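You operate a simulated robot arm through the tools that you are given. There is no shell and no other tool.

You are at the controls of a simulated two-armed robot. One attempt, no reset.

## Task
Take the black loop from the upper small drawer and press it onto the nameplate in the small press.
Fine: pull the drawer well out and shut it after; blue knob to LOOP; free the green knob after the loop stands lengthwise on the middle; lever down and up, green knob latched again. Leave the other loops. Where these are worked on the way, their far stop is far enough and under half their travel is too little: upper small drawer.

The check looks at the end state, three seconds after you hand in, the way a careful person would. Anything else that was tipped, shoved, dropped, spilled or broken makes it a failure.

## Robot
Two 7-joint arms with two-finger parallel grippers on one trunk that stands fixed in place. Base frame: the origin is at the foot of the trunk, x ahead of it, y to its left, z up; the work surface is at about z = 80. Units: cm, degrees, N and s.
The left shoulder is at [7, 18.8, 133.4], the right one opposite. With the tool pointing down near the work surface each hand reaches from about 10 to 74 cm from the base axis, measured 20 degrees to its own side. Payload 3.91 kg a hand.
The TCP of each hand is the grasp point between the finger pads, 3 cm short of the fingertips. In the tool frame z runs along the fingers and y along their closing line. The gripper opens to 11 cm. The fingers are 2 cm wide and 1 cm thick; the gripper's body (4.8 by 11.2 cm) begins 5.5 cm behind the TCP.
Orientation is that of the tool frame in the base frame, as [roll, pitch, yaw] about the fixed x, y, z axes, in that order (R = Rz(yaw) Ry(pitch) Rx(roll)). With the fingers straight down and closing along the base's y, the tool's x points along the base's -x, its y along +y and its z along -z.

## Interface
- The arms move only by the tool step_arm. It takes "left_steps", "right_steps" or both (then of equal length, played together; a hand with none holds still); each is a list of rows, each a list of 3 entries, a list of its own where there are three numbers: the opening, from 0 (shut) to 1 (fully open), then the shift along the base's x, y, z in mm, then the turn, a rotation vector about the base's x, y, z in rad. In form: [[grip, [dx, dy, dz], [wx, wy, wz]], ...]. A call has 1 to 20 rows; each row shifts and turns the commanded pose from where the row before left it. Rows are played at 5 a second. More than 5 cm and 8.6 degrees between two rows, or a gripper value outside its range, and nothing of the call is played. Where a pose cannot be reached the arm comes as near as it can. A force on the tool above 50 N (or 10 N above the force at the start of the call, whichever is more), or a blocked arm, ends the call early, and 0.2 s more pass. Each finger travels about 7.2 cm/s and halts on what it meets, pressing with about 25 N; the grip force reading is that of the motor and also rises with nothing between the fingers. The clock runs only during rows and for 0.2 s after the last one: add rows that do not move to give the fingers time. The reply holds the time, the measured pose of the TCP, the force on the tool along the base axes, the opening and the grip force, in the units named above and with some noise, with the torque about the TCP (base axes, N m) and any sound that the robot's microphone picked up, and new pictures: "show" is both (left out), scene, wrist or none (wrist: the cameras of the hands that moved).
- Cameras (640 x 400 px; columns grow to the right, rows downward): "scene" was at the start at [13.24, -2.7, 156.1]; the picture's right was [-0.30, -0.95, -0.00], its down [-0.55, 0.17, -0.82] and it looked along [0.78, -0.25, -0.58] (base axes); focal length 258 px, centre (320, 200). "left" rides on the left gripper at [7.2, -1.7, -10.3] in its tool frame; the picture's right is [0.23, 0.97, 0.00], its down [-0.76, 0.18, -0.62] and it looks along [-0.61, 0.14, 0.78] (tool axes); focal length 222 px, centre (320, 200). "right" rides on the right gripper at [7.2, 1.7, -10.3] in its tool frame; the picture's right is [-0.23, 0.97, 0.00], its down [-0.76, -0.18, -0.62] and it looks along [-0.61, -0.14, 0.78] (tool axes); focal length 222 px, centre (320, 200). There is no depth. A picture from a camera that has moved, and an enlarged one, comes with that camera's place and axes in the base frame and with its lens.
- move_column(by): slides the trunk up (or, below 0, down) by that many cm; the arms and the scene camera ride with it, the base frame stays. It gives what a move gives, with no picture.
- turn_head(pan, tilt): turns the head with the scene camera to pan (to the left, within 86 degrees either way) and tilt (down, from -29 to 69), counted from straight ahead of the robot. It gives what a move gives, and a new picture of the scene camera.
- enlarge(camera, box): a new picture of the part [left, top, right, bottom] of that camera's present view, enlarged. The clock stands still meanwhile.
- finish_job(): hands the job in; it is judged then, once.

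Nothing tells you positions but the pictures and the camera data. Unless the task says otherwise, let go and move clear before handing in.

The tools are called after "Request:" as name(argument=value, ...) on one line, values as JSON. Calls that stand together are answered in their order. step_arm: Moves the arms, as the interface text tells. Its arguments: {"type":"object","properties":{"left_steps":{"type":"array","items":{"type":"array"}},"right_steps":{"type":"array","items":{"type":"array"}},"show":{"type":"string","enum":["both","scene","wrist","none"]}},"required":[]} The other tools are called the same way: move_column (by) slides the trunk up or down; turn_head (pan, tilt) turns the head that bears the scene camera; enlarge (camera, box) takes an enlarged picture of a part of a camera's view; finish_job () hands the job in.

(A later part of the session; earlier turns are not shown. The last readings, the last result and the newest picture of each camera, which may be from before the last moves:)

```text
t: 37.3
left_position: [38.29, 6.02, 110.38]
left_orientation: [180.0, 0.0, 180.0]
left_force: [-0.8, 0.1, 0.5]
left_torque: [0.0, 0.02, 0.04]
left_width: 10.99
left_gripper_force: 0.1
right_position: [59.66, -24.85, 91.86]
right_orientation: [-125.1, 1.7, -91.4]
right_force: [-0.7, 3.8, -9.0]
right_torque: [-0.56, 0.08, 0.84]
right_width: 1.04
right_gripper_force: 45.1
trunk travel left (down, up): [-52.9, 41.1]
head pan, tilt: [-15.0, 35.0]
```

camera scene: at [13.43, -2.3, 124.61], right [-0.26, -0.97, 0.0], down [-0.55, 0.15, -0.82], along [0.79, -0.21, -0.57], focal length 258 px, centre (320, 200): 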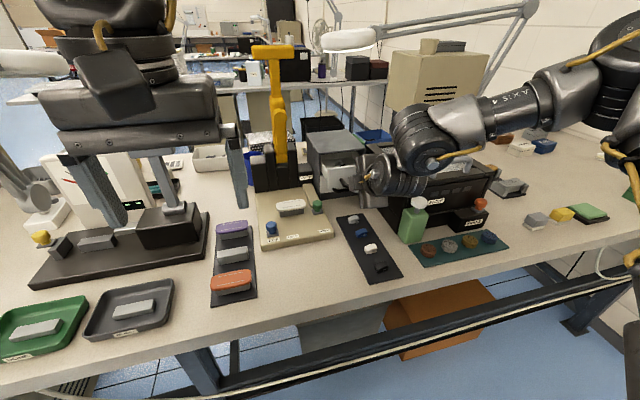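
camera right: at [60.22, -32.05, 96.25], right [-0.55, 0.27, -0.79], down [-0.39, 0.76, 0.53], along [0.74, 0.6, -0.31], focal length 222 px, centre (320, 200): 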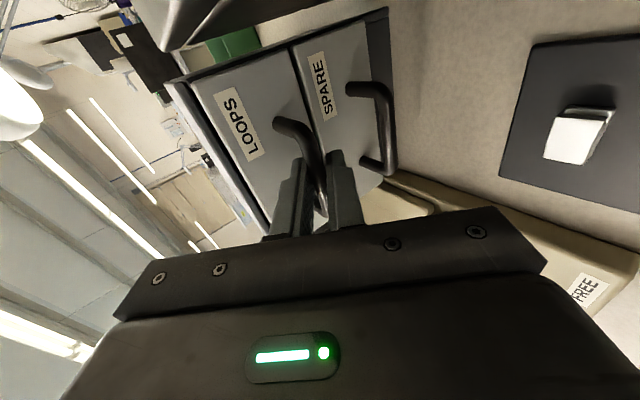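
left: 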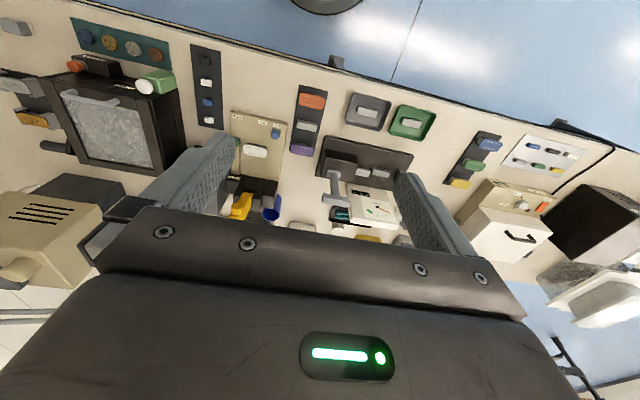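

Request:
step_arm(right_steps=[[0, [-10, 0, 0], [0, 0, 0]], [0, [-10, 0, 0], [0, 0, 0]], [0, [-10, 0, 0], [0, 0, 0]]], show="scene")

Request:
enlarge(camera="scene", box=[280, 110, 430, 210])

```text
t: 38.1
left_position: [38.82, 6.08, 110.11]
left_orientation: [-179.9, -0.3, -179.9]
left_force: [0.7, 0.2, -0.2]
left_torque: [0.02, -0.03, 0.0]
left_width: 10.99
left_gripper_force: 0.1
right_position: [57.3, -24.93, 92.06]
right_orientation: [-124.8, 1.9, -91.5]
right_force: [32.2, 4.3, -8.2]
right_torque: [-0.6, -0.06, 1.05]
right_width: 1.06
right_gripper_force: 44.6
trunk travel left (down, up): [-52.9, 41.1]
head pan, tilt: [-15.0, 35.0]
camera scene: at [13.96, -2.28, 124.57], right [-0.26, -0.97, 0.0], down [-0.56, 0.15, -0.82], along [0.79, -0.21, -0.58], focal length 258 px, centre (320, 200)
```

scene: 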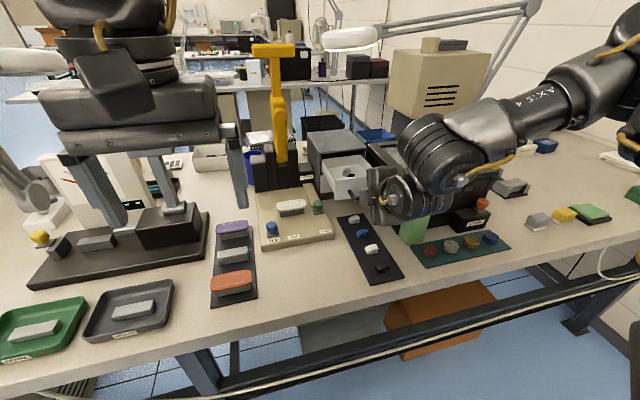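

```text
4.00 times, centred on (355, 160) of scene
camera zoom: at [13.96, -2.28, 124.57], right [-0.26, -0.97, 0.0], down [-0.56, 0.15, -0.82], along [0.79, -0.21, -0.58], focal length 1034 px, centre (180, 360)
```

zoom: 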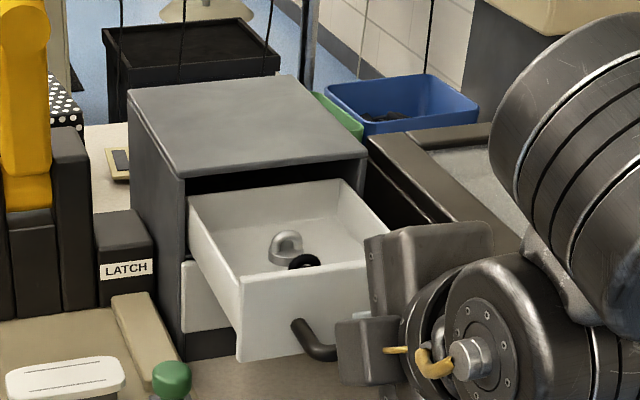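

Request:
step_arm(right_steps=[[0, [5, 0, 0], [0, 0, 0]], [0, [4, 0, 0], [0, 0, 0]], [0.22, [0, 0, 0], [0, 0, 0]], [0.22, [0, 0, 0], [0, 0, 0]], [0.22, [0, 0, 0], [0, 0, 0]]], show="none")

```text
t: 39.3
left_position: [38.15, 5.95, 110.46]
left_orientation: [-180.0, 0.0, -180.0]
left_force: [-0.1, -0.2, -1.1]
left_torque: [-0.01, 0.02, 0.0]
left_width: 11.03
left_gripper_force: 0.2
right_position: [57.57, -25.17, 92.03]
right_orientation: [-125.0, 1.9, -91.4]
right_force: [0.1, -0.5, 0.2]
right_torque: [0.03, -0.03, 0.0]
right_width: 2.41
right_gripper_force: 0.0
trunk travel left (down, up): [-52.9, 41.1]
head pan, tilt: [-15.0, 35.0]
```

Request:
step_arm(right_steps=[[0.22, [-12, 0, 9], [0, 0, 0]], [0.22, [-12, 0, 9], [0, 0, 0]], [0.22, [-8, 0, 20], [0, 0, 0]], [0.22, [0, 0, 40], [0, 0, 0]], [0.22, [0, 0, 40], [0, 0, 0]]], show="both")

```text
t: 40.5
left_position: [38.08, 6.05, 110.56]
left_orientation: [179.9, 0.0, -179.9]
left_force: [-0.5, 0.6, 0.0]
left_torque: [0.02, -0.02, 0.0]
left_width: 11.01
left_gripper_force: 0.1
right_position: [54.26, -24.9, 103.98]
right_orientation: [-124.9, 1.8, -91.4]
right_force: [0.5, -0.7, 0.1]
right_torque: [0.01, 0.0, -0.02]
right_width: 2.44
right_gripper_force: 0.0
trunk travel left (down, up): [-52.9, 41.1]
head pan, tilt: [-15.0, 35.0]
camera scene: at [13.25, -2.29, 124.64], right [-0.26, -0.97, 0.0], down [-0.55, 0.15, -0.82], along [0.79, -0.21, -0.57], focal length 258 px, centre (320, 200)
camera right: at [44.73, -32.03, 108.21], right [-0.55, 0.27, -0.79], down [-0.39, 0.76, 0.53], along [0.74, 0.6, -0.31], focal length 222 px, centre (320, 200)
```

scene: 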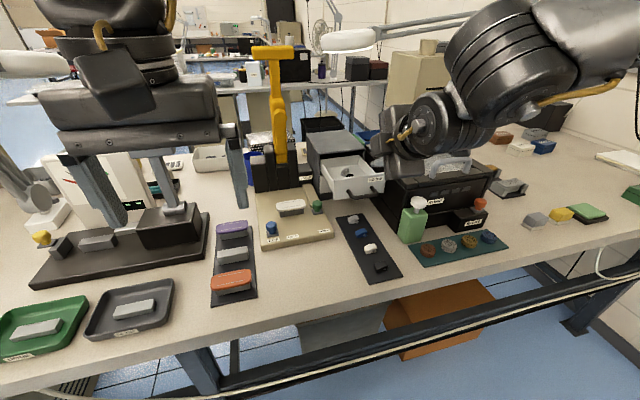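
right: 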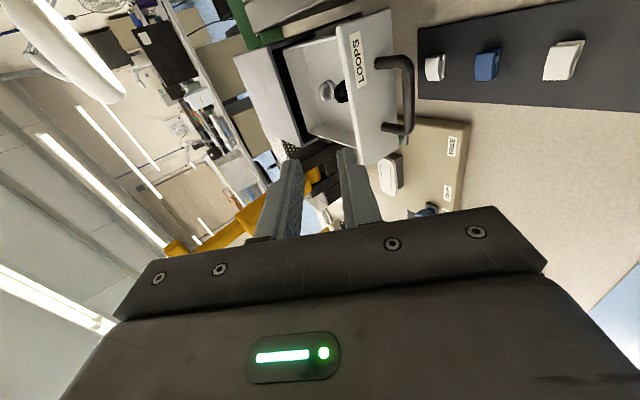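

Request:
enlarge(camera="right", box=[260, 40, 420, 160])

Request:
enlarge(camera="scene", box=[300, 120, 400, 200])

Request:
enlarge(camera="scene", box=[240, 180, 400, 290])

```text
3.33 times, centred on (340, 100) of right
camera zoom: at [44.73, -32.03, 108.21], right [-0.55, 0.27, -0.79], down [-0.39, 0.76, 0.53], along [0.74, 0.6, -0.31], focal length 740 px, centre (253, 533)
```

zoom: 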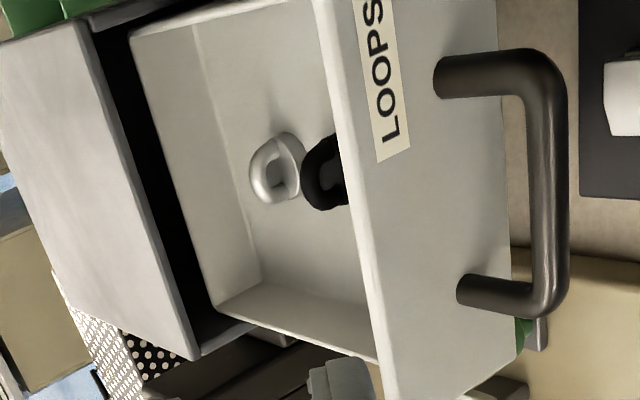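

```text
5.00 times, centred on (350, 160) of scene
camera zoom: at [13.25, -2.29, 124.64], right [-0.26, -0.97, 0.0], down [-0.55, 0.15, -0.82], along [0.79, -0.21, -0.57], focal length 1292 px, centre (170, 400)
```

zoom: 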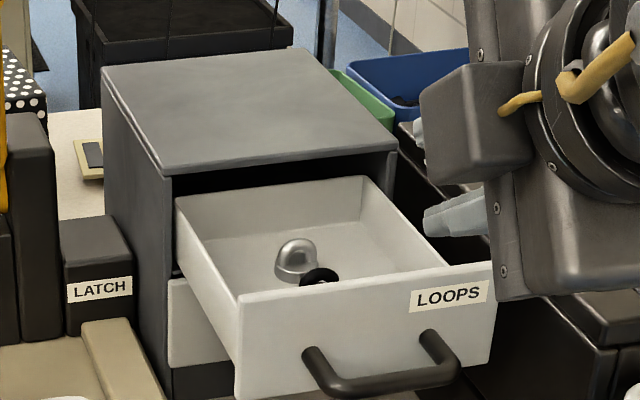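

```text
3.64 times, centred on (320, 235) of scene
camera zoom: at [13.25, -2.29, 124.64], right [-0.26, -0.97, 0.0], down [-0.55, 0.15, -0.82], along [0.79, -0.21, -0.57], focal length 940 px, centre (320, 73)
```

zoom: 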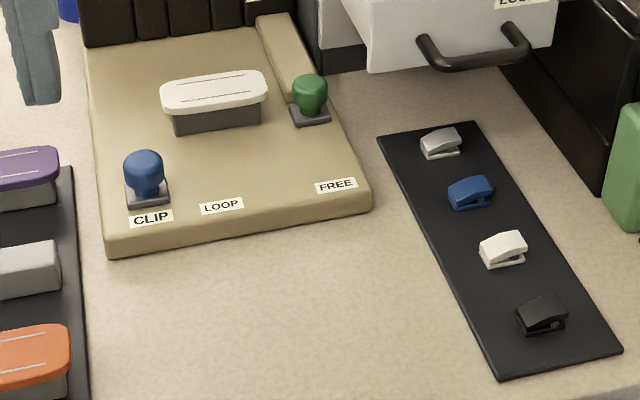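

Request:
move_column(by=31.5)

Request:
step_arm(right_steps=[[0.4, [-10, 0, 0], [0, 0.137, 0]], [0.4, [-10, 0, 0], [0, 0.137, 0]], [0.4, [-10, 0, 0], [0, 0.137, 0]], [0.4, [0, 0, 0], [0, 0.137, 0]], [0.4, [0, 0, -10], [0, 0.137, 0]], [0.4, [0, 0, -10], [0, 0.137, 0]], [0.4, [0, 0, -10], [0, 0.137, 0]], [0.4, [0, 0, -20], [0, 0, -0.143]], [0.4, [0, 0, -20], [0, 0, -0.143]], [0.4, [0, 0, -20], [0, 0, -0.143]], [0.4, [0, 0, -20], [0, 0, -0.143]], [0.4, [0, 0, -20], [0, 0, -0.143]], [0.4, [0, 0, 0], [0, 0, -0.143]], [0.4, [0, 0, 0], [0, 0, -0.143]], [0.4, [0, 0, 0], [0, 0, -0.143]], [0.4, [0, 0, 0], [0, 0, -0.143]], [0.4, [0, 0, 0], [0, 0, -0.143]], [0.4, [0, 0, 0], [0, 0, -0.143]]])

```text
t: 43.6
left_position: [38.22, 6.08, 141.95]
left_orientation: [-180.0, 0.0, -180.0]
left_force: [-0.4, 0.4, 0.3]
left_torque: [0.02, 0.03, 0.01]
left_width: 11.0
left_gripper_force: 0.0
right_position: [54.36, -24.91, 135.35]
right_orientation: [-125.0, 1.9, -91.4]
right_force: [-1.4, -0.1, 0.4]
right_torque: [-0.03, 0.0, 0.01]
right_width: 2.43
right_gripper_force: 0.1
trunk travel left (down, up): [-84.4, 9.6]
head pan, tilt: [-15.0, 35.0]
```

```text
t: 47.4
left_position: [38.22, 5.8, 141.96]
left_orientation: [180.0, 0.0, -179.9]
left_force: [0.0, -0.4, 0.9]
left_torque: [-0.02, -0.01, -0.01]
left_width: 11.01
left_gripper_force: 0.0
right_position: [48.98, -27.3, 120.69]
right_orientation: [-179.9, -0.2, 177.5]
right_force: [0.1, 0.0, -0.6]
right_torque: [0.0, -0.01, 0.0]
right_width: 4.41
right_gripper_force: 0.0
right hand out of reach, approached as far as the arm can: row 6, 7
trunk travel left (down, up): [-84.4, 9.6]
head pan, tilt: [-15.0, 35.0]
camera scene: at [13.37, -2.34, 156.13], right [-0.26, -0.97, 0.0], down [-0.55, 0.15, -0.82], along [0.79, -0.21, -0.57], focal length 258 px, centre (320, 200)
camera right: at [41.98, -25.27, 131.03], right [0.27, 0.96, 0.0], down [0.75, -0.21, 0.62], along [0.6, -0.17, -0.78], focal length 222 px, centre (320, 200)
```

scene: 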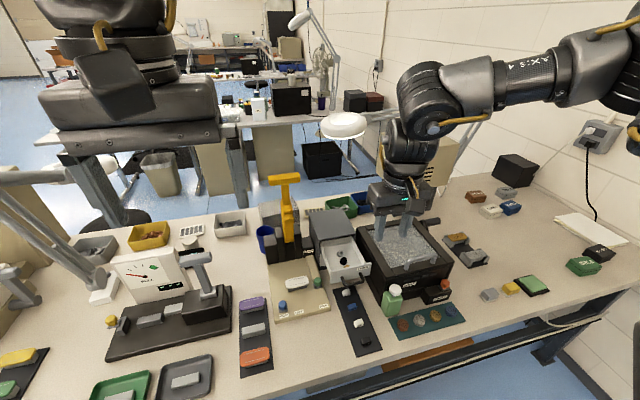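
right: 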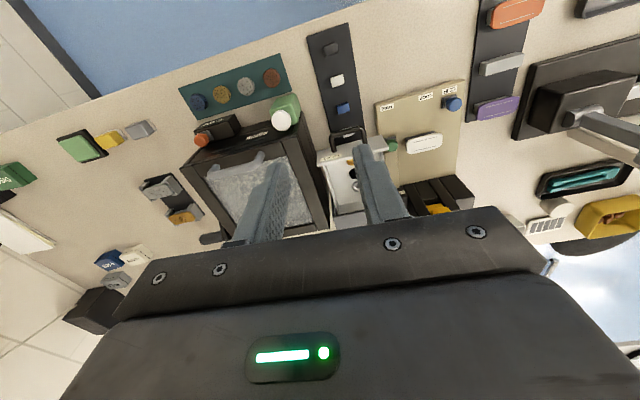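

Request:
enlarge(camera="right", box=[310, 120, 400, 220])

Request:
enlarge(camera="scene", box=[300, 210, 380, 290])

```text
4.00 times, centred on (355, 170) of right
camera zoom: at [41.98, -25.27, 131.03], right [0.27, 0.96, 0.0], down [0.75, -0.21, 0.62], along [0.6, -0.17, -0.78], focal length 888 px, centre (180, 320)
```

zoom: 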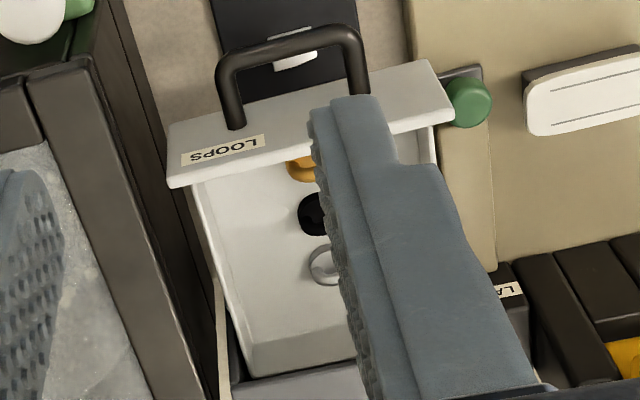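

```text
5.00 times, centred on (340, 250) of scene
camera zoom: at [13.37, -2.34, 156.13], right [-0.26, -0.97, 0.0], down [-0.55, 0.15, -0.82], along [0.79, -0.21, -0.57], focal length 1292 px, centre (220, -50)
```

zoom: 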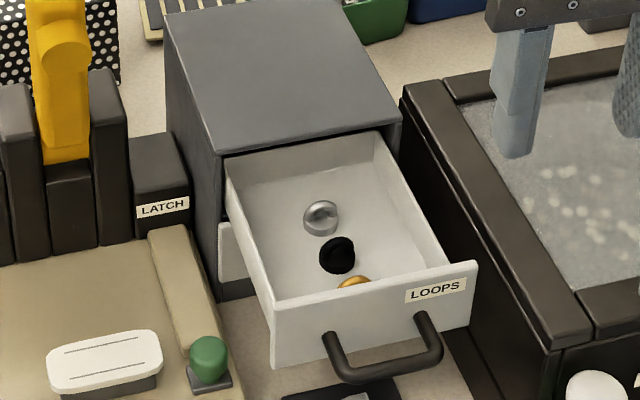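

Request:
step_arm(right_steps=[[1, [10, 10, -30], [0, 0, 0.022]], [1, [10, 10, -30], [0, 0, 0.022]], [1, [5, 0, -10], [0, 0, 0]], [1, [0, 0, 0], [0, 0, 0]]], show="wrist")

Request:
enlarge(camera="right", box=[260, 70, 400, 200])

```text
t: 48.4
left_position: [38.17, 5.93, 141.97]
left_orientation: [180.0, 0.0, -179.9]
left_force: [-0.5, -0.4, -0.1]
left_torque: [0.01, -0.02, -0.01]
left_width: 11.0
left_gripper_force: 0.1
right_position: [51.38, -25.36, 113.75]
right_orientation: [180.0, 0.1, -179.9]
right_force: [0.6, -0.2, 0.3]
right_torque: [-0.03, -0.01, 0.04]
right_width: 10.95
right_gripper_force: 0.0
trunk travel left (down, up): [-84.4, 9.6]
head pan, tilt: [-15.0, 35.0]
camera right: at [44.23, -23.66, 124.04], right [0.23, 0.97, 0.0], down [0.76, -0.18, 0.62], along [0.61, -0.14, -0.78], focal length 222 px, centre (320, 200)
```

right: 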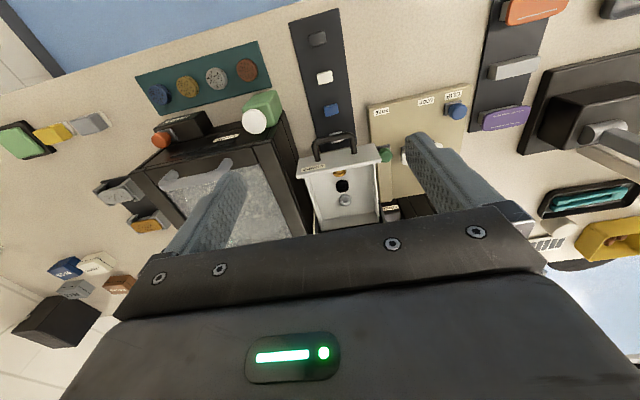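

```text
3.08 times, centred on (330, 135) of right
camera zoom: at [44.23, -23.66, 124.04], right [0.23, 0.97, 0.0], down [0.76, -0.18, 0.62], along [0.61, -0.14, -0.78], focal length 684 px, centre (289, 400)
```

zoom: 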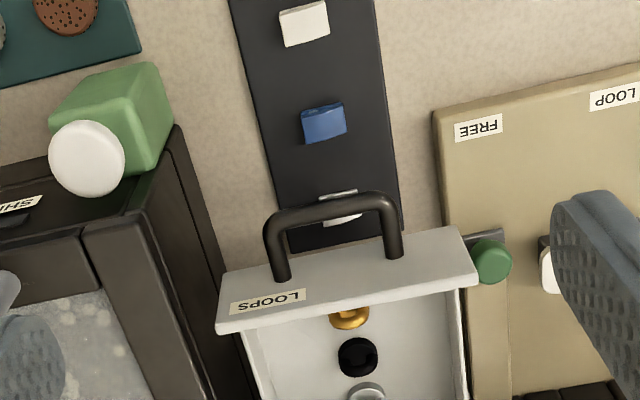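

Request:
step_arm(right_steps=[[1, [15, -3, -25], [0, 0, 0]], [1, [15, 0, -25], [0, 0, 0]], [1, [15, 0, -20], [0, 0, 0]], [1, [0, 0, 0], [0, 0, 0]]], show="wrist")

Request:
enlarge(camera="right", box=[260, 60, 400, 200])

```text
t: 49.4
left_position: [38.25, 5.98, 142.02]
left_orientation: [-180.0, 0.1, -180.0]
left_force: [-0.5, -0.5, 0.7]
left_torque: [-0.01, -0.01, 0.01]
left_width: 10.99
left_gripper_force: 0.0
right_position: [53.1, -29.08, 108.39]
right_orientation: [-180.0, 0.0, -180.0]
right_force: [-0.4, 0.3, -0.8]
right_torque: [0.0, 0.0, 0.01]
right_width: 10.98
right_gripper_force: 0.1
right hand out of reach, approached as far as the arm can: row 1, 2, 3
trunk travel left (down, up): [-84.4, 9.6]
head pan, tilt: [-15.0, 35.0]
camera right: at [45.98, -27.34, 118.77], right [0.23, 0.97, 0.0], down [0.76, -0.18, 0.62], along [0.61, -0.14, -0.78], focal length 222 px, centre (320, 200)
```

right: 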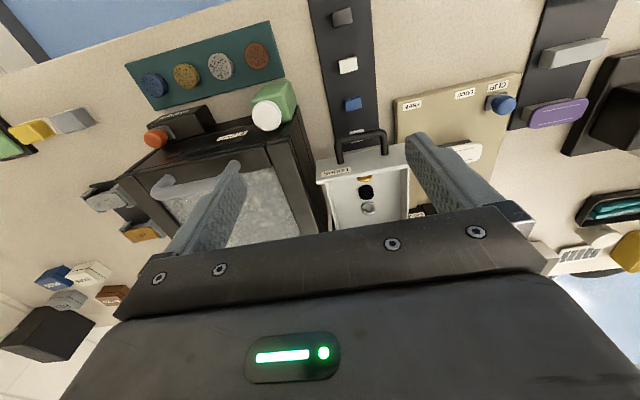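

```text
2.86 times, centred on (330, 130) of right
camera zoom: at [45.98, -27.34, 118.77], right [0.23, 0.97, 0.0], down [0.76, -0.18, 0.62], along [0.61, -0.14, -0.78], focal length 635 px, centre (291, 400)
```

zoom: 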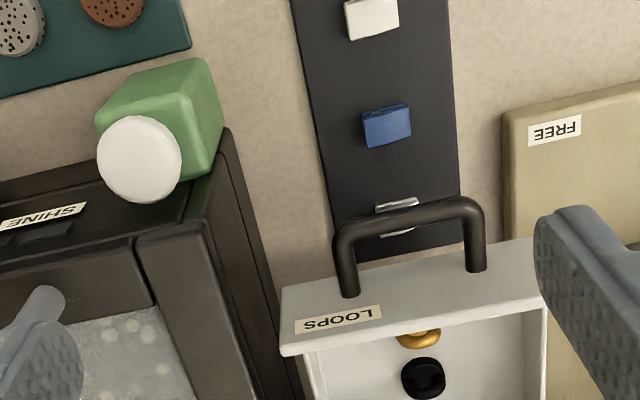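

Request:
step_arm(right_steps=[[1, [0, 0, 0], [0, 0, 0.14]], [1, [0, 0, 0], [0, 0, 0.14]], [1, [0, 0, 0], [0, 0, 0.14]], [1, [0, 0, 0], [0, 0, 0.14]], [1, [5, 15, -10], [0, 0, 0]], [1, [10, 15, -20], [0, 0, 0]], [1, [10, 10, -20], [0, 0, 0]]], show="wrist")

Request:
enlarge(camera="right", box=[240, 40, 400, 200])

```text
t: 51.0
left_position: [38.23, 5.94, 141.95]
left_orientation: [-179.9, -0.1, 180.0]
left_force: [0.5, 0.4, 0.3]
left_torque: [0.01, -0.01, 0.02]
left_width: 11.01
left_gripper_force: 0.0
right_position: [52.17, -29.39, 106.81]
right_orientation: [-179.9, 0.0, -147.8]
right_force: [0.1, 0.2, -0.4]
right_torque: [0.01, -0.01, 0.02]
right_width: 11.0
right_gripper_force: 0.1
right hand out of reach, approached as far as the arm can: row 5, 6, 7
trunk travel left (down, up): [-84.4, 9.6]
head pan, tilt: [-15.0, 35.0]
camera right: at [45.25, -31.74, 117.1], right [-0.33, 0.95, 0.0], down [0.74, 0.26, 0.62], along [0.59, 0.2, -0.78], focal length 222 px, centre (320, 200)
```

right: 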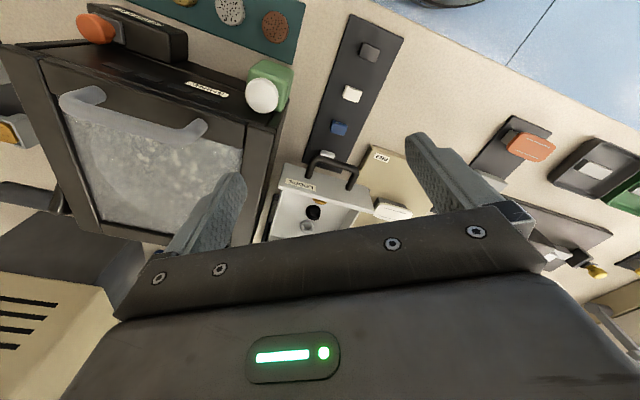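

```text
2.50 times, centred on (320, 120) of right
camera zoom: at [45.25, -31.74, 117.1], right [-0.33, 0.95, 0.0], down [0.74, 0.26, 0.62], along [0.59, 0.2, -0.78], focal length 555 px, centre (320, 400)
```

zoom: 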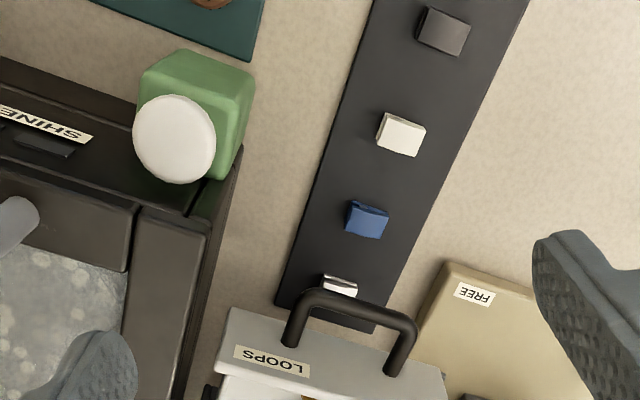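

Request:
step_arm(right_steps=[[0.5, [-30, 0, 0], [0, 0, 0]], [0.5, [-30, 0, 0], [0, 0, 0]], [0.5, [-30, 0, 0], [0, 0, 0]], [0.5, [-30, 0, -10], [0, 0, 0]], [0.5, [0, 10, -30], [0, 0, 0]], [0.5, [0, 10, -30], [0, 0, 0]], [0.5, [0, 20, 0], [0, 0, 0]]], show="scene")

```text
t: 52.6
left_position: [37.99, 6.06, 142.05]
left_orientation: [-180.0, 0.1, 180.0]
left_force: [-0.2, 0.3, 0.6]
left_torque: [-0.01, -0.02, 0.0]
left_width: 11.02
left_gripper_force: 0.0
right_position: [39.71, -27.51, 102.24]
right_orientation: [-179.9, 0.0, -147.8]
right_force: [0.6, -0.1, 0.1]
right_torque: [-0.01, 0.02, 0.01]
right_width: 5.51
right_gripper_force: 0.1
right hand out of reach, approached as far as the arm can: row 6, 7
trunk travel left (down, up): [-84.4, 9.6]
head pan, tilt: [-15.0, 35.0]
camera scene: at [13.17, -2.25, 156.15], right [-0.26, -0.97, 0.0], down [-0.55, 0.15, -0.82], along [0.79, -0.21, -0.57], focal length 258 px, centre (320, 200)
```

scene: 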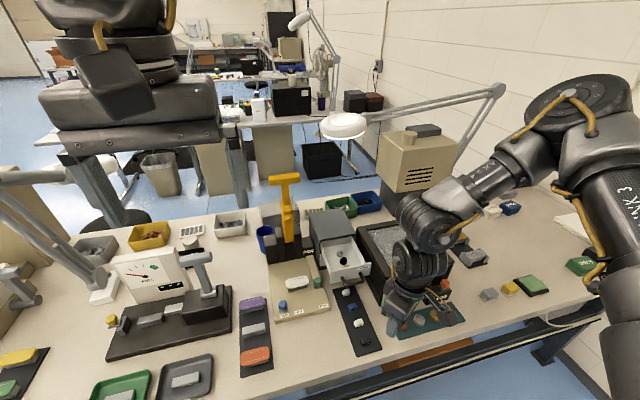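

Request:
step_arm(right_steps=[[0.5, [0, 0, -30], [0, 0, 0]]], show="none")

Request:
step_arm(right_steps=[[0.5, [0, -30, 0], [0, 0, 0]]], show="none")

Request:
step_arm(right_steps=[[0.5, [0, 0, -30], [0, 0, 0]]], show="none")

```text
t: 53.0
left_position: [38.18, 5.82, 141.88]
left_orientation: [179.9, 0.0, -180.0]
left_force: [0.1, -0.6, -0.6]
left_torque: [-0.03, -0.02, -0.02]
left_width: 11.02
left_gripper_force: 0.0
right_position: [39.79, -29.23, 100.46]
right_orientation: [179.9, -0.1, -147.8]
right_force: [-0.1, -0.8, -0.1]
right_torque: [-0.02, 0.01, 0.0]
right_width: 5.51
right_gripper_force: 0.0
right hand out of reach, approached as far as the arm can: row 1
trunk travel left (down, up): [-84.4, 9.6]
head pan, tilt: [-15.0, 35.0]
```

```text
t: 53.4
left_position: [38.2, 5.76, 141.99]
left_orientation: [179.9, 0.0, -180.0]
left_force: [0.5, 0.1, 0.6]
left_torque: [0.03, 0.0, 0.01]
left_width: 10.99
left_gripper_force: 0.1
right_position: [39.46, -32.33, 100.48]
right_orientation: [-179.9, 0.0, -147.8]
right_force: [-0.2, -0.3, 0.3]
right_torque: [0.03, -0.02, -0.02]
right_width: 5.49
right_gripper_force: 0.1
trunk travel left (down, up): [-84.4, 9.6]
head pan, tilt: [-15.0, 35.0]
```

```text
t: 53.8
left_position: [38.39, 6.09, 141.88]
left_orientation: [-179.8, -0.1, -180.0]
left_force: [0.4, -0.1, 0.0]
left_torque: [0.02, 0.04, -0.02]
left_width: 11.03
left_gripper_force: 0.1
right_position: [39.85, -32.33, 97.87]
right_orientation: [-179.9, -0.1, -147.8]
right_force: [0.4, -0.1, 0.8]
right_torque: [-0.01, 0.02, -0.01]
right_width: 5.52
right_gripper_force: 0.1
right hand out of reach, approached as far as the arm can: row 1
trunk travel left (down, up): [-84.4, 9.6]
head pan, tilt: [-15.0, 35.0]
```

Request:
step_arm(right_steps=[[0.5, [0, 0, 0], [0, 0, 0.14]], [0.5, [0, 0, 0], [0, 0, 0.14]], [0.5, [0, 0, 0], [0, 0, 0.14]], [0.5, [0, 0, 0], [0, 0, 0.14]], [0.5, [0, 0, 0], [0, 0, 0.14]], [0.5, [0, 0, -20], [0, 0, 0]], [0.5, [0, 0, -20], [0, 0, 0]]], show="none")

```text
t: 55.4
left_position: [38.15, 5.88, 141.94]
left_orientation: [-180.0, 0.0, -179.9]
left_force: [0.0, -0.7, -0.3]
left_torque: [-0.04, 0.02, 0.02]
left_width: 10.99
left_gripper_force: 0.1
right_position: [39.25, -33.95, 96.85]
right_orientation: [-179.9, 0.0, -107.7]
right_force: [0.5, -0.1, 0.3]
right_torque: [0.01, 0.01, -0.02]
right_width: 5.51
right_gripper_force: 0.1
right hand out of reach, approached as far as the arm can: row 6, 7
trunk travel left (down, up): [-84.4, 9.6]
head pan, tilt: [-15.0, 35.0]
```

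Request:
step_arm(right_steps=[[0.5, [10, 0, 40], [0, 0, 0]], [0.5, [10, 0, 40], [0, 0, 0]], [0.5, [10, 0, 40], [0, 0, 0]], [0.5, [10, 0, 40], [0, 0, 0]], [0.5, [10, 20, 40], [0, 0, 0]], [0.5, [10, 20, 40], [0, 0, 0]]], show="none")

```text
t: 56.8
left_position: [38.17, 6.11, 141.95]
left_orientation: [-179.9, 0.0, 180.0]
left_force: [0.1, 0.9, 0.3]
left_torque: [0.0, -0.02, -0.01]
left_width: 11.0
left_gripper_force: 0.1
right_position: [45.31, -30.04, 120.53]
right_orientation: [-179.9, -0.1, -107.7]
right_force: [0.1, -0.7, 0.0]
right_torque: [-0.04, 0.0, 0.03]
right_width: 5.51
right_gripper_force: 0.1
trunk travel left (down, up): [-84.4, 9.6]
head pan, tilt: [-15.0, 35.0]
```

Request:
step_arm(right_steps=[[0.5, [0, 0, 40], [0, 0, 0]], [0.5, [0, 0, 40], [0, 0, 0]], [0.5, [0, 5, 40], [0, 0, 0]], [0.5, [0, 5, 40], [0, 0, 0]], [0.5, [0, 0, 40], [0, 0, 0]]], show="none")

Request:
move_column(by=-30)

```text
t: 58.0
left_position: [37.99, 6.02, 142.04]
left_orientation: [-180.0, 0.1, -180.0]
left_force: [-1.3, -0.6, 0.2]
left_torque: [0.0, 0.0, 0.02]
left_width: 11.01
left_gripper_force: 0.0
right_position: [43.87, -29.92, 138.85]
right_orientation: [-179.6, 0.2, -107.7]
right_force: [-1.1, -0.5, 0.4]
right_torque: [0.01, -0.04, 0.03]
right_width: 5.49
right_gripper_force: 0.0
right hand out of reach, approached as far as the arm can: row 5
trunk travel left (down, up): [-84.4, 9.6]
head pan, tilt: [-15.0, 35.0]
```

```text
t: 61.0
left_position: [38.24, 6.01, 111.99]
left_orientation: [-179.9, 0.0, -180.0]
left_force: [0.0, 1.3, 0.8]
left_torque: [0.0, -0.02, -0.01]
left_width: 11.03
left_gripper_force: 0.0
right_position: [44.01, -29.9, 108.72]
right_orientation: [-179.7, 0.2, -107.6]
right_force: [0.6, 0.5, 0.1]
right_torque: [-0.02, 0.01, -0.03]
right_width: 5.51
right_gripper_force: 0.1
trunk travel left (down, up): [-54.4, 39.6]
head pan, tilt: [-15.0, 35.0]
```

Request:
step_arm(right_steps=[[0.5, [15, 0, 0], [0, 0, 0.14]], [0.5, [15, 0, 0], [0, 0, 0.14]], [0.5, [15, 0, 0], [0, -0.14, 0]], [0.5, [20, 0, 0], [0, -0.14, 0]], [0.5, [20, 0, 0], [0, -0.14, 0]], [0.5, [20, 0, 0], [0, -0.14, 0]], [0.5, [20, 0, 0], [0, -0.14, 0]], [0.5, [20, 10, 0], [0, -0.14, 0]], [0.5, [10, 15, 0], [0, -0.14, 0]], [0.5, [10, 15, 0], [0, 0, 0]]], show="wrist")

```text
t: 63.2
left_position: [38.34, 5.91, 111.91]
left_orientation: [-179.9, -0.1, 179.9]
left_force: [0.3, 0.6, -0.3]
left_torque: [-0.02, -0.02, 0.0]
left_width: 10.97
left_gripper_force: 0.1
right_position: [59.53, -26.46, 107.43]
right_orientation: [-123.6, 1.6, -90.8]
right_force: [-0.6, -0.5, 0.7]
right_torque: [0.03, -0.02, 0.02]
right_width: 5.49
right_gripper_force: 0.0
right hand out of reach, approached as far as the arm can: row 1, 2
trunk travel left (down, up): [-54.4, 39.6]
head pan, tilt: [-15.0, 35.0]
camera right: at [49.99, -33.7, 111.51], right [-0.54, 0.26, -0.8], down [-0.41, 0.75, 0.51], along [0.74, 0.6, -0.3], focal length 222 px, centre (320, 200)
```

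right: 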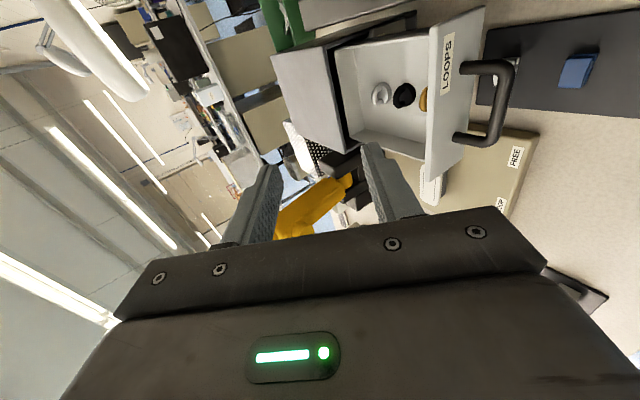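

Request:
enlarge(camera="right", box=[350, 60, 450, 130])

Request:
enlarge(camera="scene", box=[310, 140, 400, 210])

```text
5.71 times, centred on (400, 95) of right
camera zoom: at [49.99, -33.7, 111.51], right [-0.54, 0.26, -0.8], down [-0.41, 0.75, 0.51], along [0.74, 0.6, -0.3], focal length 1269 px, centre (-137, 800)
```

zoom: 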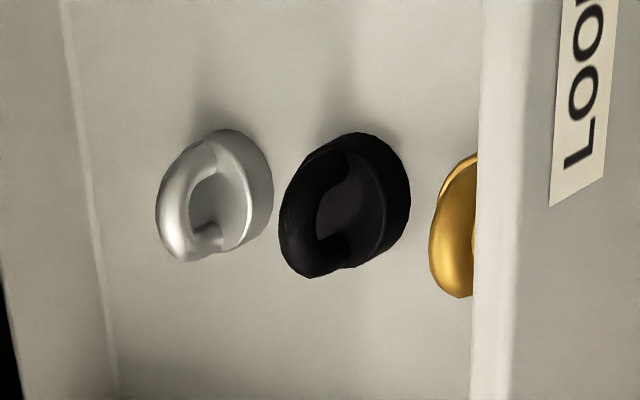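

```text
5.71 times, centred on (355, 175) of scene
camera zoom: at [13.48, -2.31, 126.11], right [-0.26, -0.97, 0.0], down [-0.56, 0.15, -0.82], along [0.79, -0.21, -0.57], focal length 1477 px, centre (120, 343)
```

zoom: 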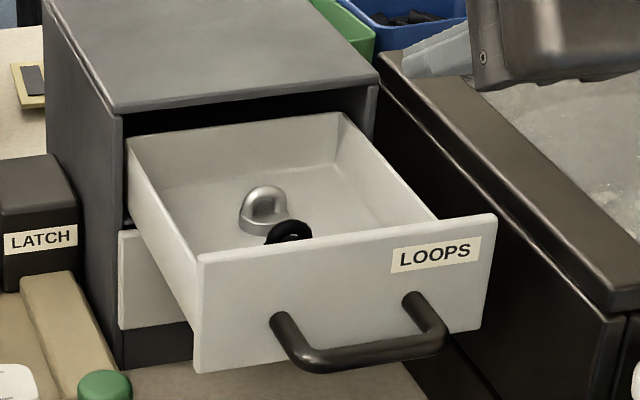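

Request:
step_arm(right_steps=[[0.5, [5, 0, 0], [0.116, 0, -0.078]], [0.5, [5, 0, 0], [0.116, 0, -0.078]], [0.5, [5, 0, 0], [0.116, 0, -0.078]], [0.5, [5, 0, 0], [0.116, 0, -0.078]], [0.5, [5, 0, 0], [0.116, 0, -0.078]], [0.5, [0, 3, 0], [0.116, 0, -0.078]], [0.5, [0, 3, 0], [0.116, 0, -0.078]], [0.5, [0, 3, 0], [0.116, 0, -0.078]], [0.5, [0, 3, 0], [0.116, 0, -0.078]], [0.5, [0, 0, 0], [0.116, 0, -0.078]], [0.5, [0, 0, 0], [0.116, 0, -0.078]]], show="scene")

```text
t: 65.6
left_position: [38.13, 6.01, 112.01]
left_orientation: [-179.9, 0.0, -179.9]
left_force: [-0.1, 0.5, -0.3]
left_torque: [0.0, 0.0, 0.01]
left_width: 10.98
left_gripper_force: 0.0
right_position: [61.81, -25.49, 107.34]
right_orientation: [-179.8, 56.2, -180.0]
right_force: [1.2, 0.3, -0.2]
right_torque: [0.04, -0.04, 0.03]
right_width: 5.5
right_gripper_force: 0.1
trunk travel left (down, up): [-54.4, 39.6]
head pan, tilt: [-15.0, 35.0]
camera scene: at [13.36, -2.33, 126.13], right [-0.26, -0.97, 0.0], down [-0.55, 0.15, -0.82], along [0.79, -0.21, -0.57], focal length 258 px, centre (320, 200)
```

scene: 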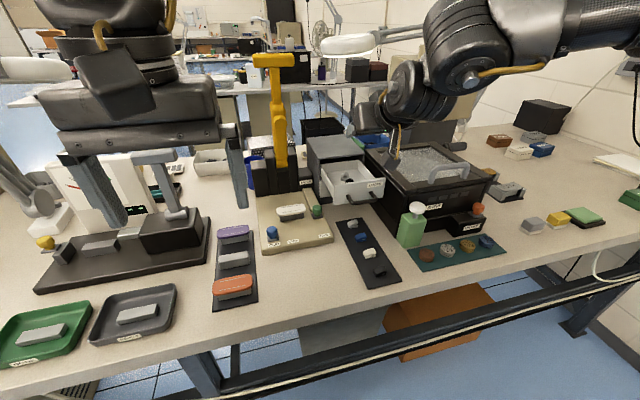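

Request:
step_arm(right_steps=[[0.5, [0, 0, 0], [0, 0.1, 0]], [0.5, [0, 0, 0], [0, 0.1, 0]], [0.5, [0, 0, 0], [0, 0.1, 0]]], show="wrist")

```text
t: 66.4
left_position: [38.3, 6.01, 112.0]
left_orientation: [179.9, 0.0, -179.9]
left_force: [0.0, 0.4, -0.1]
left_torque: [0.04, 0.0, -0.02]
left_width: 11.0
left_gripper_force: 0.1
right_position: [61.82, -25.4, 107.32]
right_orientation: [-179.7, 38.9, -179.9]
right_force: [1.0, 0.4, 0.0]
right_torque: [-0.01, 0.03, 0.01]
right_width: 5.53
right_gripper_force: 0.0
trunk travel left (down, up): [-54.4, 39.6]
head pan, tilt: [-15.0, 35.0]
camera right: at [49.87, -23.57, 110.79], right [0.18, 0.97, 0.14], down [0.2, -0.17, 0.96], along [0.96, -0.14, -0.23], focal length 222 px, centre (320, 200)
```

right: 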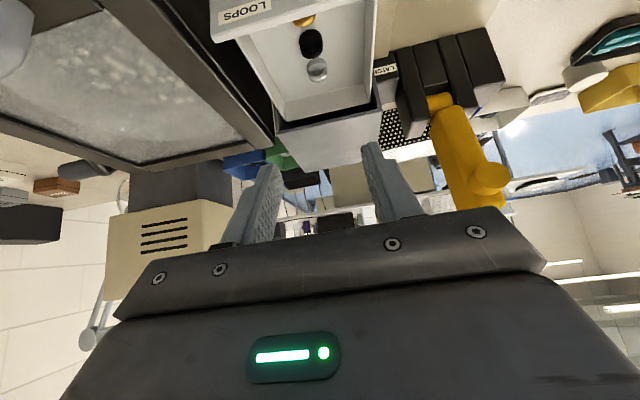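

Request:
step_arm(right_steps=[[0.5, [0, 0, 0], [0, 0.1, 0]], [0.5, [0, 0, 0], [0, 0.1, 0]], [0.5, [0, 0, -20], [0, 0, 0]]], show="wrist")

```text
t: 67.2
left_position: [38.36, 5.91, 111.99]
left_orientation: [180.0, 0.0, -179.9]
left_force: [-0.7, 0.1, 0.1]
left_torque: [0.0, -0.01, 0.01]
left_width: 10.99
left_gripper_force: 0.0
right_position: [60.8, -27.63, 105.08]
right_orientation: [-179.8, 27.6, -179.7]
right_force: [-0.3, 0.1, 0.4]
right_torque: [-0.01, 0.01, 0.01]
right_width: 5.51
right_gripper_force: 0.1
right hand out of reach, approached as far as the arm can: row 1, 2
trunk travel left (down, up): [-54.4, 39.6]
head pan, tilt: [-15.0, 35.0]
camera right: at [49.65, -25.84, 110.81], right [0.2, 0.97, 0.1], down [0.39, -0.17, 0.91], along [0.9, -0.14, -0.41], focal length 222 px, centre (320, 200)
```

right: 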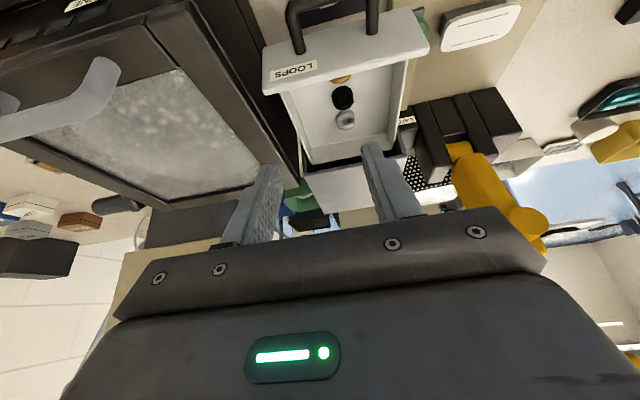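

Request:
step_arm(right_steps=[[0.5, [0, 0, 20], [0, -0.1, 0]], [0.5, [0, 10, 30], [0, -0.1, 0]], [0.5, [0, 10, 40], [0, 0, 0]], [0.5, [0, 0, 40], [0, 0, 0]]], show="none")

```text
t: 68.2
left_position: [37.89, 5.88, 112.09]
left_orientation: [-180.0, 0.1, -180.0]
left_force: [-0.1, -0.7, -0.5]
left_torque: [0.01, -0.03, 0.04]
left_width: 10.98
left_gripper_force: 0.1
right_position: [59.15, -27.47, 117.33]
right_orientation: [-179.9, 39.4, -179.7]
right_force: [-0.6, 0.7, 1.1]
right_torque: [-0.01, -0.04, 0.02]
right_width: 5.48
right_gripper_force: 0.0
right hand out of reach, approached as far as the arm can: row 3, 4
trunk travel left (down, up): [-54.4, 39.6]
head pan, tilt: [-15.0, 35.0]
```

Request:
step_arm(right_steps=[[0.5, [5, 5, -40], [0, 0, 0]], [0.5, [10, 10, -40], [0, 0, 0]], [0.5, [10, 5, -20], [0, 0, 0]]], show="none")

```text
t: 69.0
left_position: [38.32, 6.06, 111.94]
left_orientation: [179.9, -0.1, -179.9]
left_force: [0.4, -0.5, 0.0]
left_torque: [0.0, 0.03, 0.04]
left_width: 11.01
left_gripper_force: 0.1
right_position: [62.34, -25.33, 106.76]
right_orientation: [-179.6, 39.1, -179.8]
right_force: [0.2, -0.9, -0.1]
right_torque: [-0.01, -0.03, -0.01]
right_width: 5.49
right_gripper_force: 0.1
trunk travel left (down, up): [-54.4, 39.6]
head pan, tilt: [-15.0, 35.0]
```

Request:
step_arm(right_steps=[[0.5, [10, 0, -20], [0, 0, 0]], [0.5, [10, 0, -20], [0, 0, 0]], [0.5, [10, 0, -20], [0, 0, 0]]], show="wrist")

```text
t: 69.8
left_position: [38.4, 6.01, 112.04]
left_orientation: [-180.0, -0.2, 180.0]
left_force: [0.5, 0.7, -0.4]
left_torque: [0.0, 0.01, -0.01]
left_width: 11.0
left_gripper_force: 0.0
right_position: [65.03, -25.48, 100.72]
right_orientation: [-179.5, 39.1, -179.8]
right_force: [0.0, 0.0, -0.1]
right_torque: [-0.02, 0.0, -0.03]
right_width: 5.5
right_gripper_force: 0.1
trunk travel left (down, up): [-54.4, 39.6]
head pan, tilt: [-15.0, 35.0]
camera right: at [53.07, -23.72, 104.2], right [0.18, 0.97, 0.14], down [0.2, -0.17, 0.96], along [0.96, -0.14, -0.23], focal length 222 px, centre (320, 200)
```

right: 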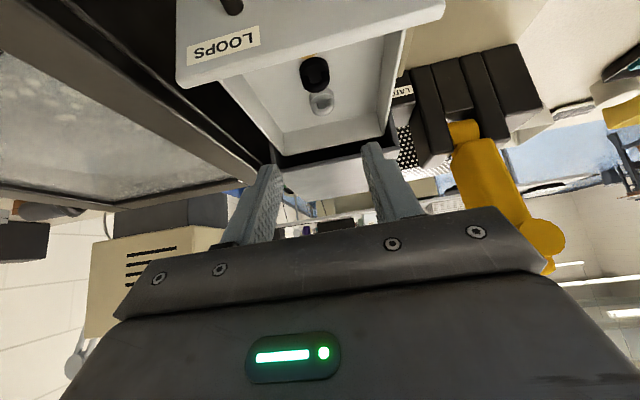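

Request:
enlarge(camera="right", box=[260, 20, 400, 160])

Request:
enlarge(camera="scene", box=[300, 120, 400, 220])

```text
2.86 times, centred on (330, 90) of right
camera zoom: at [53.07, -23.72, 104.2], right [0.18, 0.97, 0.14], down [0.2, -0.17, 0.96], along [0.96, -0.14, -0.23], focal length 635 px, centre (291, 514)
```

zoom: 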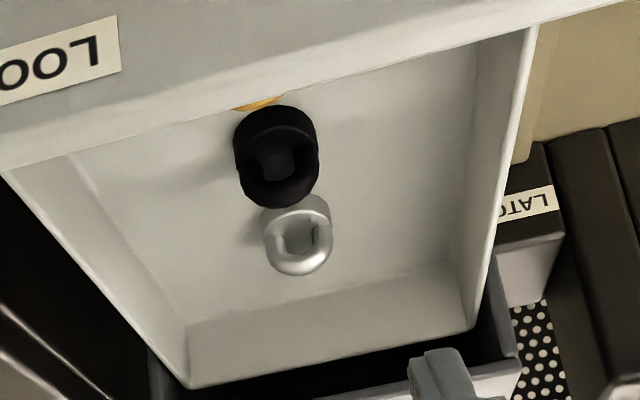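

```text
4.00 times, centred on (350, 170) of scene
camera zoom: at [13.45, -2.35, 126.12], right [-0.26, -0.97, 0.0], down [-0.55, 0.15, -0.82], along [0.79, -0.21, -0.57], focal length 1034 px, centre (200, 320)
```

zoom: 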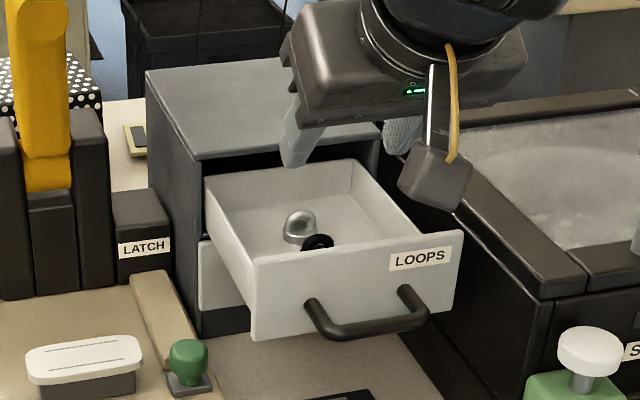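

Request:
step_arm(right_steps=[[0.45, [0, 0, 0], [0, 0.08, 0]], [0.45, [0, 0, 0], [0, 0.08, 0]]], show="none")

```text
t: 70.4
left_position: [38.08, 5.86, 112.04]
left_orientation: [180.0, 0.1, 180.0]
left_force: [0.6, -0.6, 0.6]
left_torque: [0.0, 0.0, -0.01]
left_width: 11.0
left_gripper_force: 0.1
right_position: [64.15, -26.56, 100.75]
right_orientation: [-179.6, 30.0, -179.7]
right_force: [-0.2, -0.2, -1.4]
right_torque: [-0.01, -0.01, -0.01]
right_width: 4.97
right_gripper_force: 0.0
right hand out of reach, approached as far as the arm can: row 2
trunk travel left (down, up): [-54.4, 39.6]
head pan, tilt: [-15.0, 35.0]
```

Request:
move_column(by=8.5)

Request:
step_arm(right_steps=[[0.45, [0, 0, -30], [0, 0, 0]], [0.45, [0, 0, -30], [0, 0, 0]], [0.45, [0, 0, -25], [0, 0, 0]]], show="none")

```text
t: 71.6
left_position: [38.31, 5.98, 120.43]
left_orientation: [180.0, 0.0, 180.0]
left_force: [-0.7, 0.5, -1.1]
left_torque: [-0.04, 0.02, -0.02]
left_width: 10.99
left_gripper_force: 0.1
right_position: [64.29, -26.41, 108.99]
right_orientation: [-179.7, 29.9, -179.8]
right_force: [-0.2, -0.3, -1.2]
right_torque: [-0.01, 0.01, 0.02]
right_width: 4.94
right_gripper_force: 0.0
trunk travel left (down, up): [-62.9, 31.1]
head pan, tilt: [-15.0, 35.0]
```

```text
t: 72.4
left_position: [38.29, 5.96, 120.43]
left_orientation: [-179.9, -0.1, -179.9]
left_force: [0.3, 0.0, 0.7]
left_torque: [-0.03, 0.03, 0.0]
left_width: 10.99
left_gripper_force: 0.1
right_position: [64.09, -26.54, 100.44]
right_orientation: [-179.8, 29.9, -179.7]
right_force: [-0.6, -0.3, 1.4]
right_torque: [0.01, 0.04, -0.05]
right_width: 4.96
right_gripper_force: 0.0
trunk travel left (down, up): [-62.9, 31.1]
head pan, tilt: [-15.0, 35.0]
```

Request:
step_arm(right_steps=[[0.45, [12, 4, 0], [0, 0, 0]], [0.45, [11, 4, 0], [0, 0, 0]], [0.45, [11, 5, 0], [0, 0, 0]]], show="wrist")

Request:
enlarge(camera="right", box=[240, 40, 400, 200])

```text
t: 73.2
left_position: [38.27, 5.99, 120.39]
left_orientation: [180.0, 0.0, 180.0]
left_force: [-0.1, 0.4, 0.3]
left_torque: [0.03, 0.0, 0.0]
left_width: 11.0
left_gripper_force: 0.0
right_position: [66.4, -26.61, 100.58]
right_orientation: [-180.0, 30.0, -179.8]
right_force: [-0.7, -0.5, 0.2]
right_torque: [-0.03, -0.03, 0.01]
right_width: 4.97
right_gripper_force: 0.0
right hand out of reach, approached as far as the arm can: row 2, 3
trunk travel left (down, up): [-62.9, 31.1]
head pan, tilt: [-15.0, 35.0]
camera right: at [55.04, -24.88, 105.88], right [0.19, 0.97, 0.11], down [0.35, -0.17, 0.92], along [0.92, -0.14, -0.37], focal length 222 px, centre (320, 200)
```

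right: 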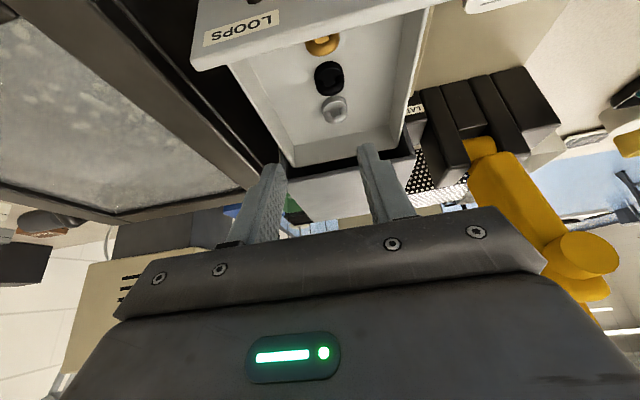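

```text
2.50 times, centred on (320, 120) of right
camera zoom: at [55.04, -24.88, 105.88], right [0.19, 0.97, 0.11], down [0.35, -0.17, 0.92], along [0.92, -0.14, -0.37], focal length 555 px, centre (320, 400)
```

zoom: 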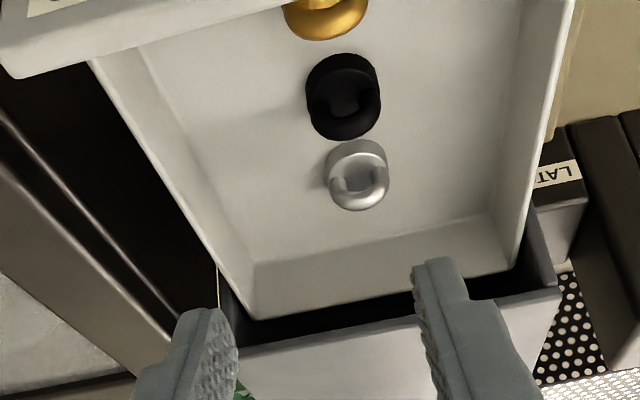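

Request:
move_column(by=8)

Request:
step_arm(right_steps=[[0.45, [0, 0, -30], [0, 0, 0]], [0.45, [0, 0, -30], [0, 0, 0]], [0.45, [0, 0, -20], [0, 0, 0]], [0.45, [5, 5, 0], [0, 0, 0]], [0.45, [5, 5, 0], [0, 0, 0]], [0.45, [5, 5, 0], [0, 0, 0]]], show="none")

```text
t: 74.4
left_position: [38.09, 6.1, 128.44]
left_orientation: [-179.9, 0.0, 180.0]
left_force: [0.1, -0.9, -0.1]
left_torque: [-0.03, 0.0, 0.01]
left_width: 10.99
left_gripper_force: 0.1
right_position: [66.45, -26.6, 108.66]
right_orientation: [-179.9, 30.0, -179.8]
right_force: [-0.4, -0.7, -0.2]
right_torque: [-0.05, -0.01, -0.01]
right_width: 4.94
right_gripper_force: 0.0
trunk travel left (down, up): [-70.9, 23.1]
head pan, tilt: [-15.0, 35.0]
```

```text
t: 75.8
left_position: [38.21, 5.97, 128.52]
left_orientation: [179.9, 0.0, 180.0]
left_force: [-1.0, -0.5, 0.5]
left_torque: [0.02, 0.0, -0.01]
left_width: 10.99
left_gripper_force: 0.1
right_position: [65.76, -27.74, 101.45]
right_orientation: [180.0, 30.2, -179.8]
right_force: [0.0, 0.0, -0.4]
right_torque: [-0.01, 0.0, 0.01]
right_width: 4.97
right_gripper_force: 0.0
right hand out of reach, approached as far as the arm can: row 2, 3, 4, 5, 6
trunk travel left (down, up): [-70.9, 23.1]
head pan, tilt: [-15.0, 35.0]
```

Request:
step_arm(right_steps=[[0.45, [0, 0, 30], [0, -0.08, 0]], [0.45, [0, 0, 30], [0, -0.08, 0]], [0.45, [0, 0, 40], [0, 0, 0]]], show="none")

Request:
move_column(by=-10)

Request:
step_arm(right_steps=[[0.45, [5, 8, 0], [0, 0, 0]], [0.45, [5, 8, 0], [0, 0, 0]], [0.45, [5, 8, 0], [0, 0, 0]]], show="none")

```text
t: 76.6
left_position: [38.14, 6.12, 128.53]
left_orientation: [180.0, -0.1, 180.0]
left_force: [-0.7, 0.9, -0.2]
left_torque: [-0.01, 0.0, 0.03]
left_width: 10.99
left_gripper_force: 0.0
right_position: [65.75, -27.31, 111.22]
right_orientation: [-179.8, 39.2, -179.7]
right_force: [-0.3, 0.6, 0.5]
right_torque: [0.03, 0.0, 0.02]
right_width: 4.95
right_gripper_force: 0.1
trunk travel left (down, up): [-70.9, 23.1]
head pan, tilt: [-15.0, 35.0]
```

```text
t: 77.9
left_position: [38.14, 5.97, 118.43]
left_orientation: [-179.9, 0.0, 180.0]
left_force: [0.1, -0.2, -0.3]
left_torque: [-0.02, 0.01, 0.04]
left_width: 11.01
left_gripper_force: 0.1
right_position: [65.77, -27.41, 101.24]
right_orientation: [-179.8, 39.2, -179.8]
right_force: [-0.1, -0.1, -0.2]
right_torque: [0.0, -0.03, 0.0]
right_width: 4.96
right_gripper_force: 0.1
trunk travel left (down, up): [-60.9, 33.1]
head pan, tilt: [-15.0, 35.0]
```

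```text
t: 78.7
left_position: [38.26, 5.95, 118.32]
left_orientation: [-180.0, -0.1, 180.0]
left_force: [0.6, 0.0, 0.5]
left_torque: [0.01, 0.03, 0.0]
left_width: 11.02
left_gripper_force: 0.0
right_position: [67.23, -24.93, 101.31]
right_orientation: [-179.9, 39.2, -179.7]
right_force: [0.2, -0.7, 0.6]
right_torque: [0.01, -0.01, 0.01]
right_width: 4.95
right_gripper_force: 0.0
trunk travel left (down, up): [-60.9, 33.1]
head pan, tilt: [-15.0, 35.0]
```

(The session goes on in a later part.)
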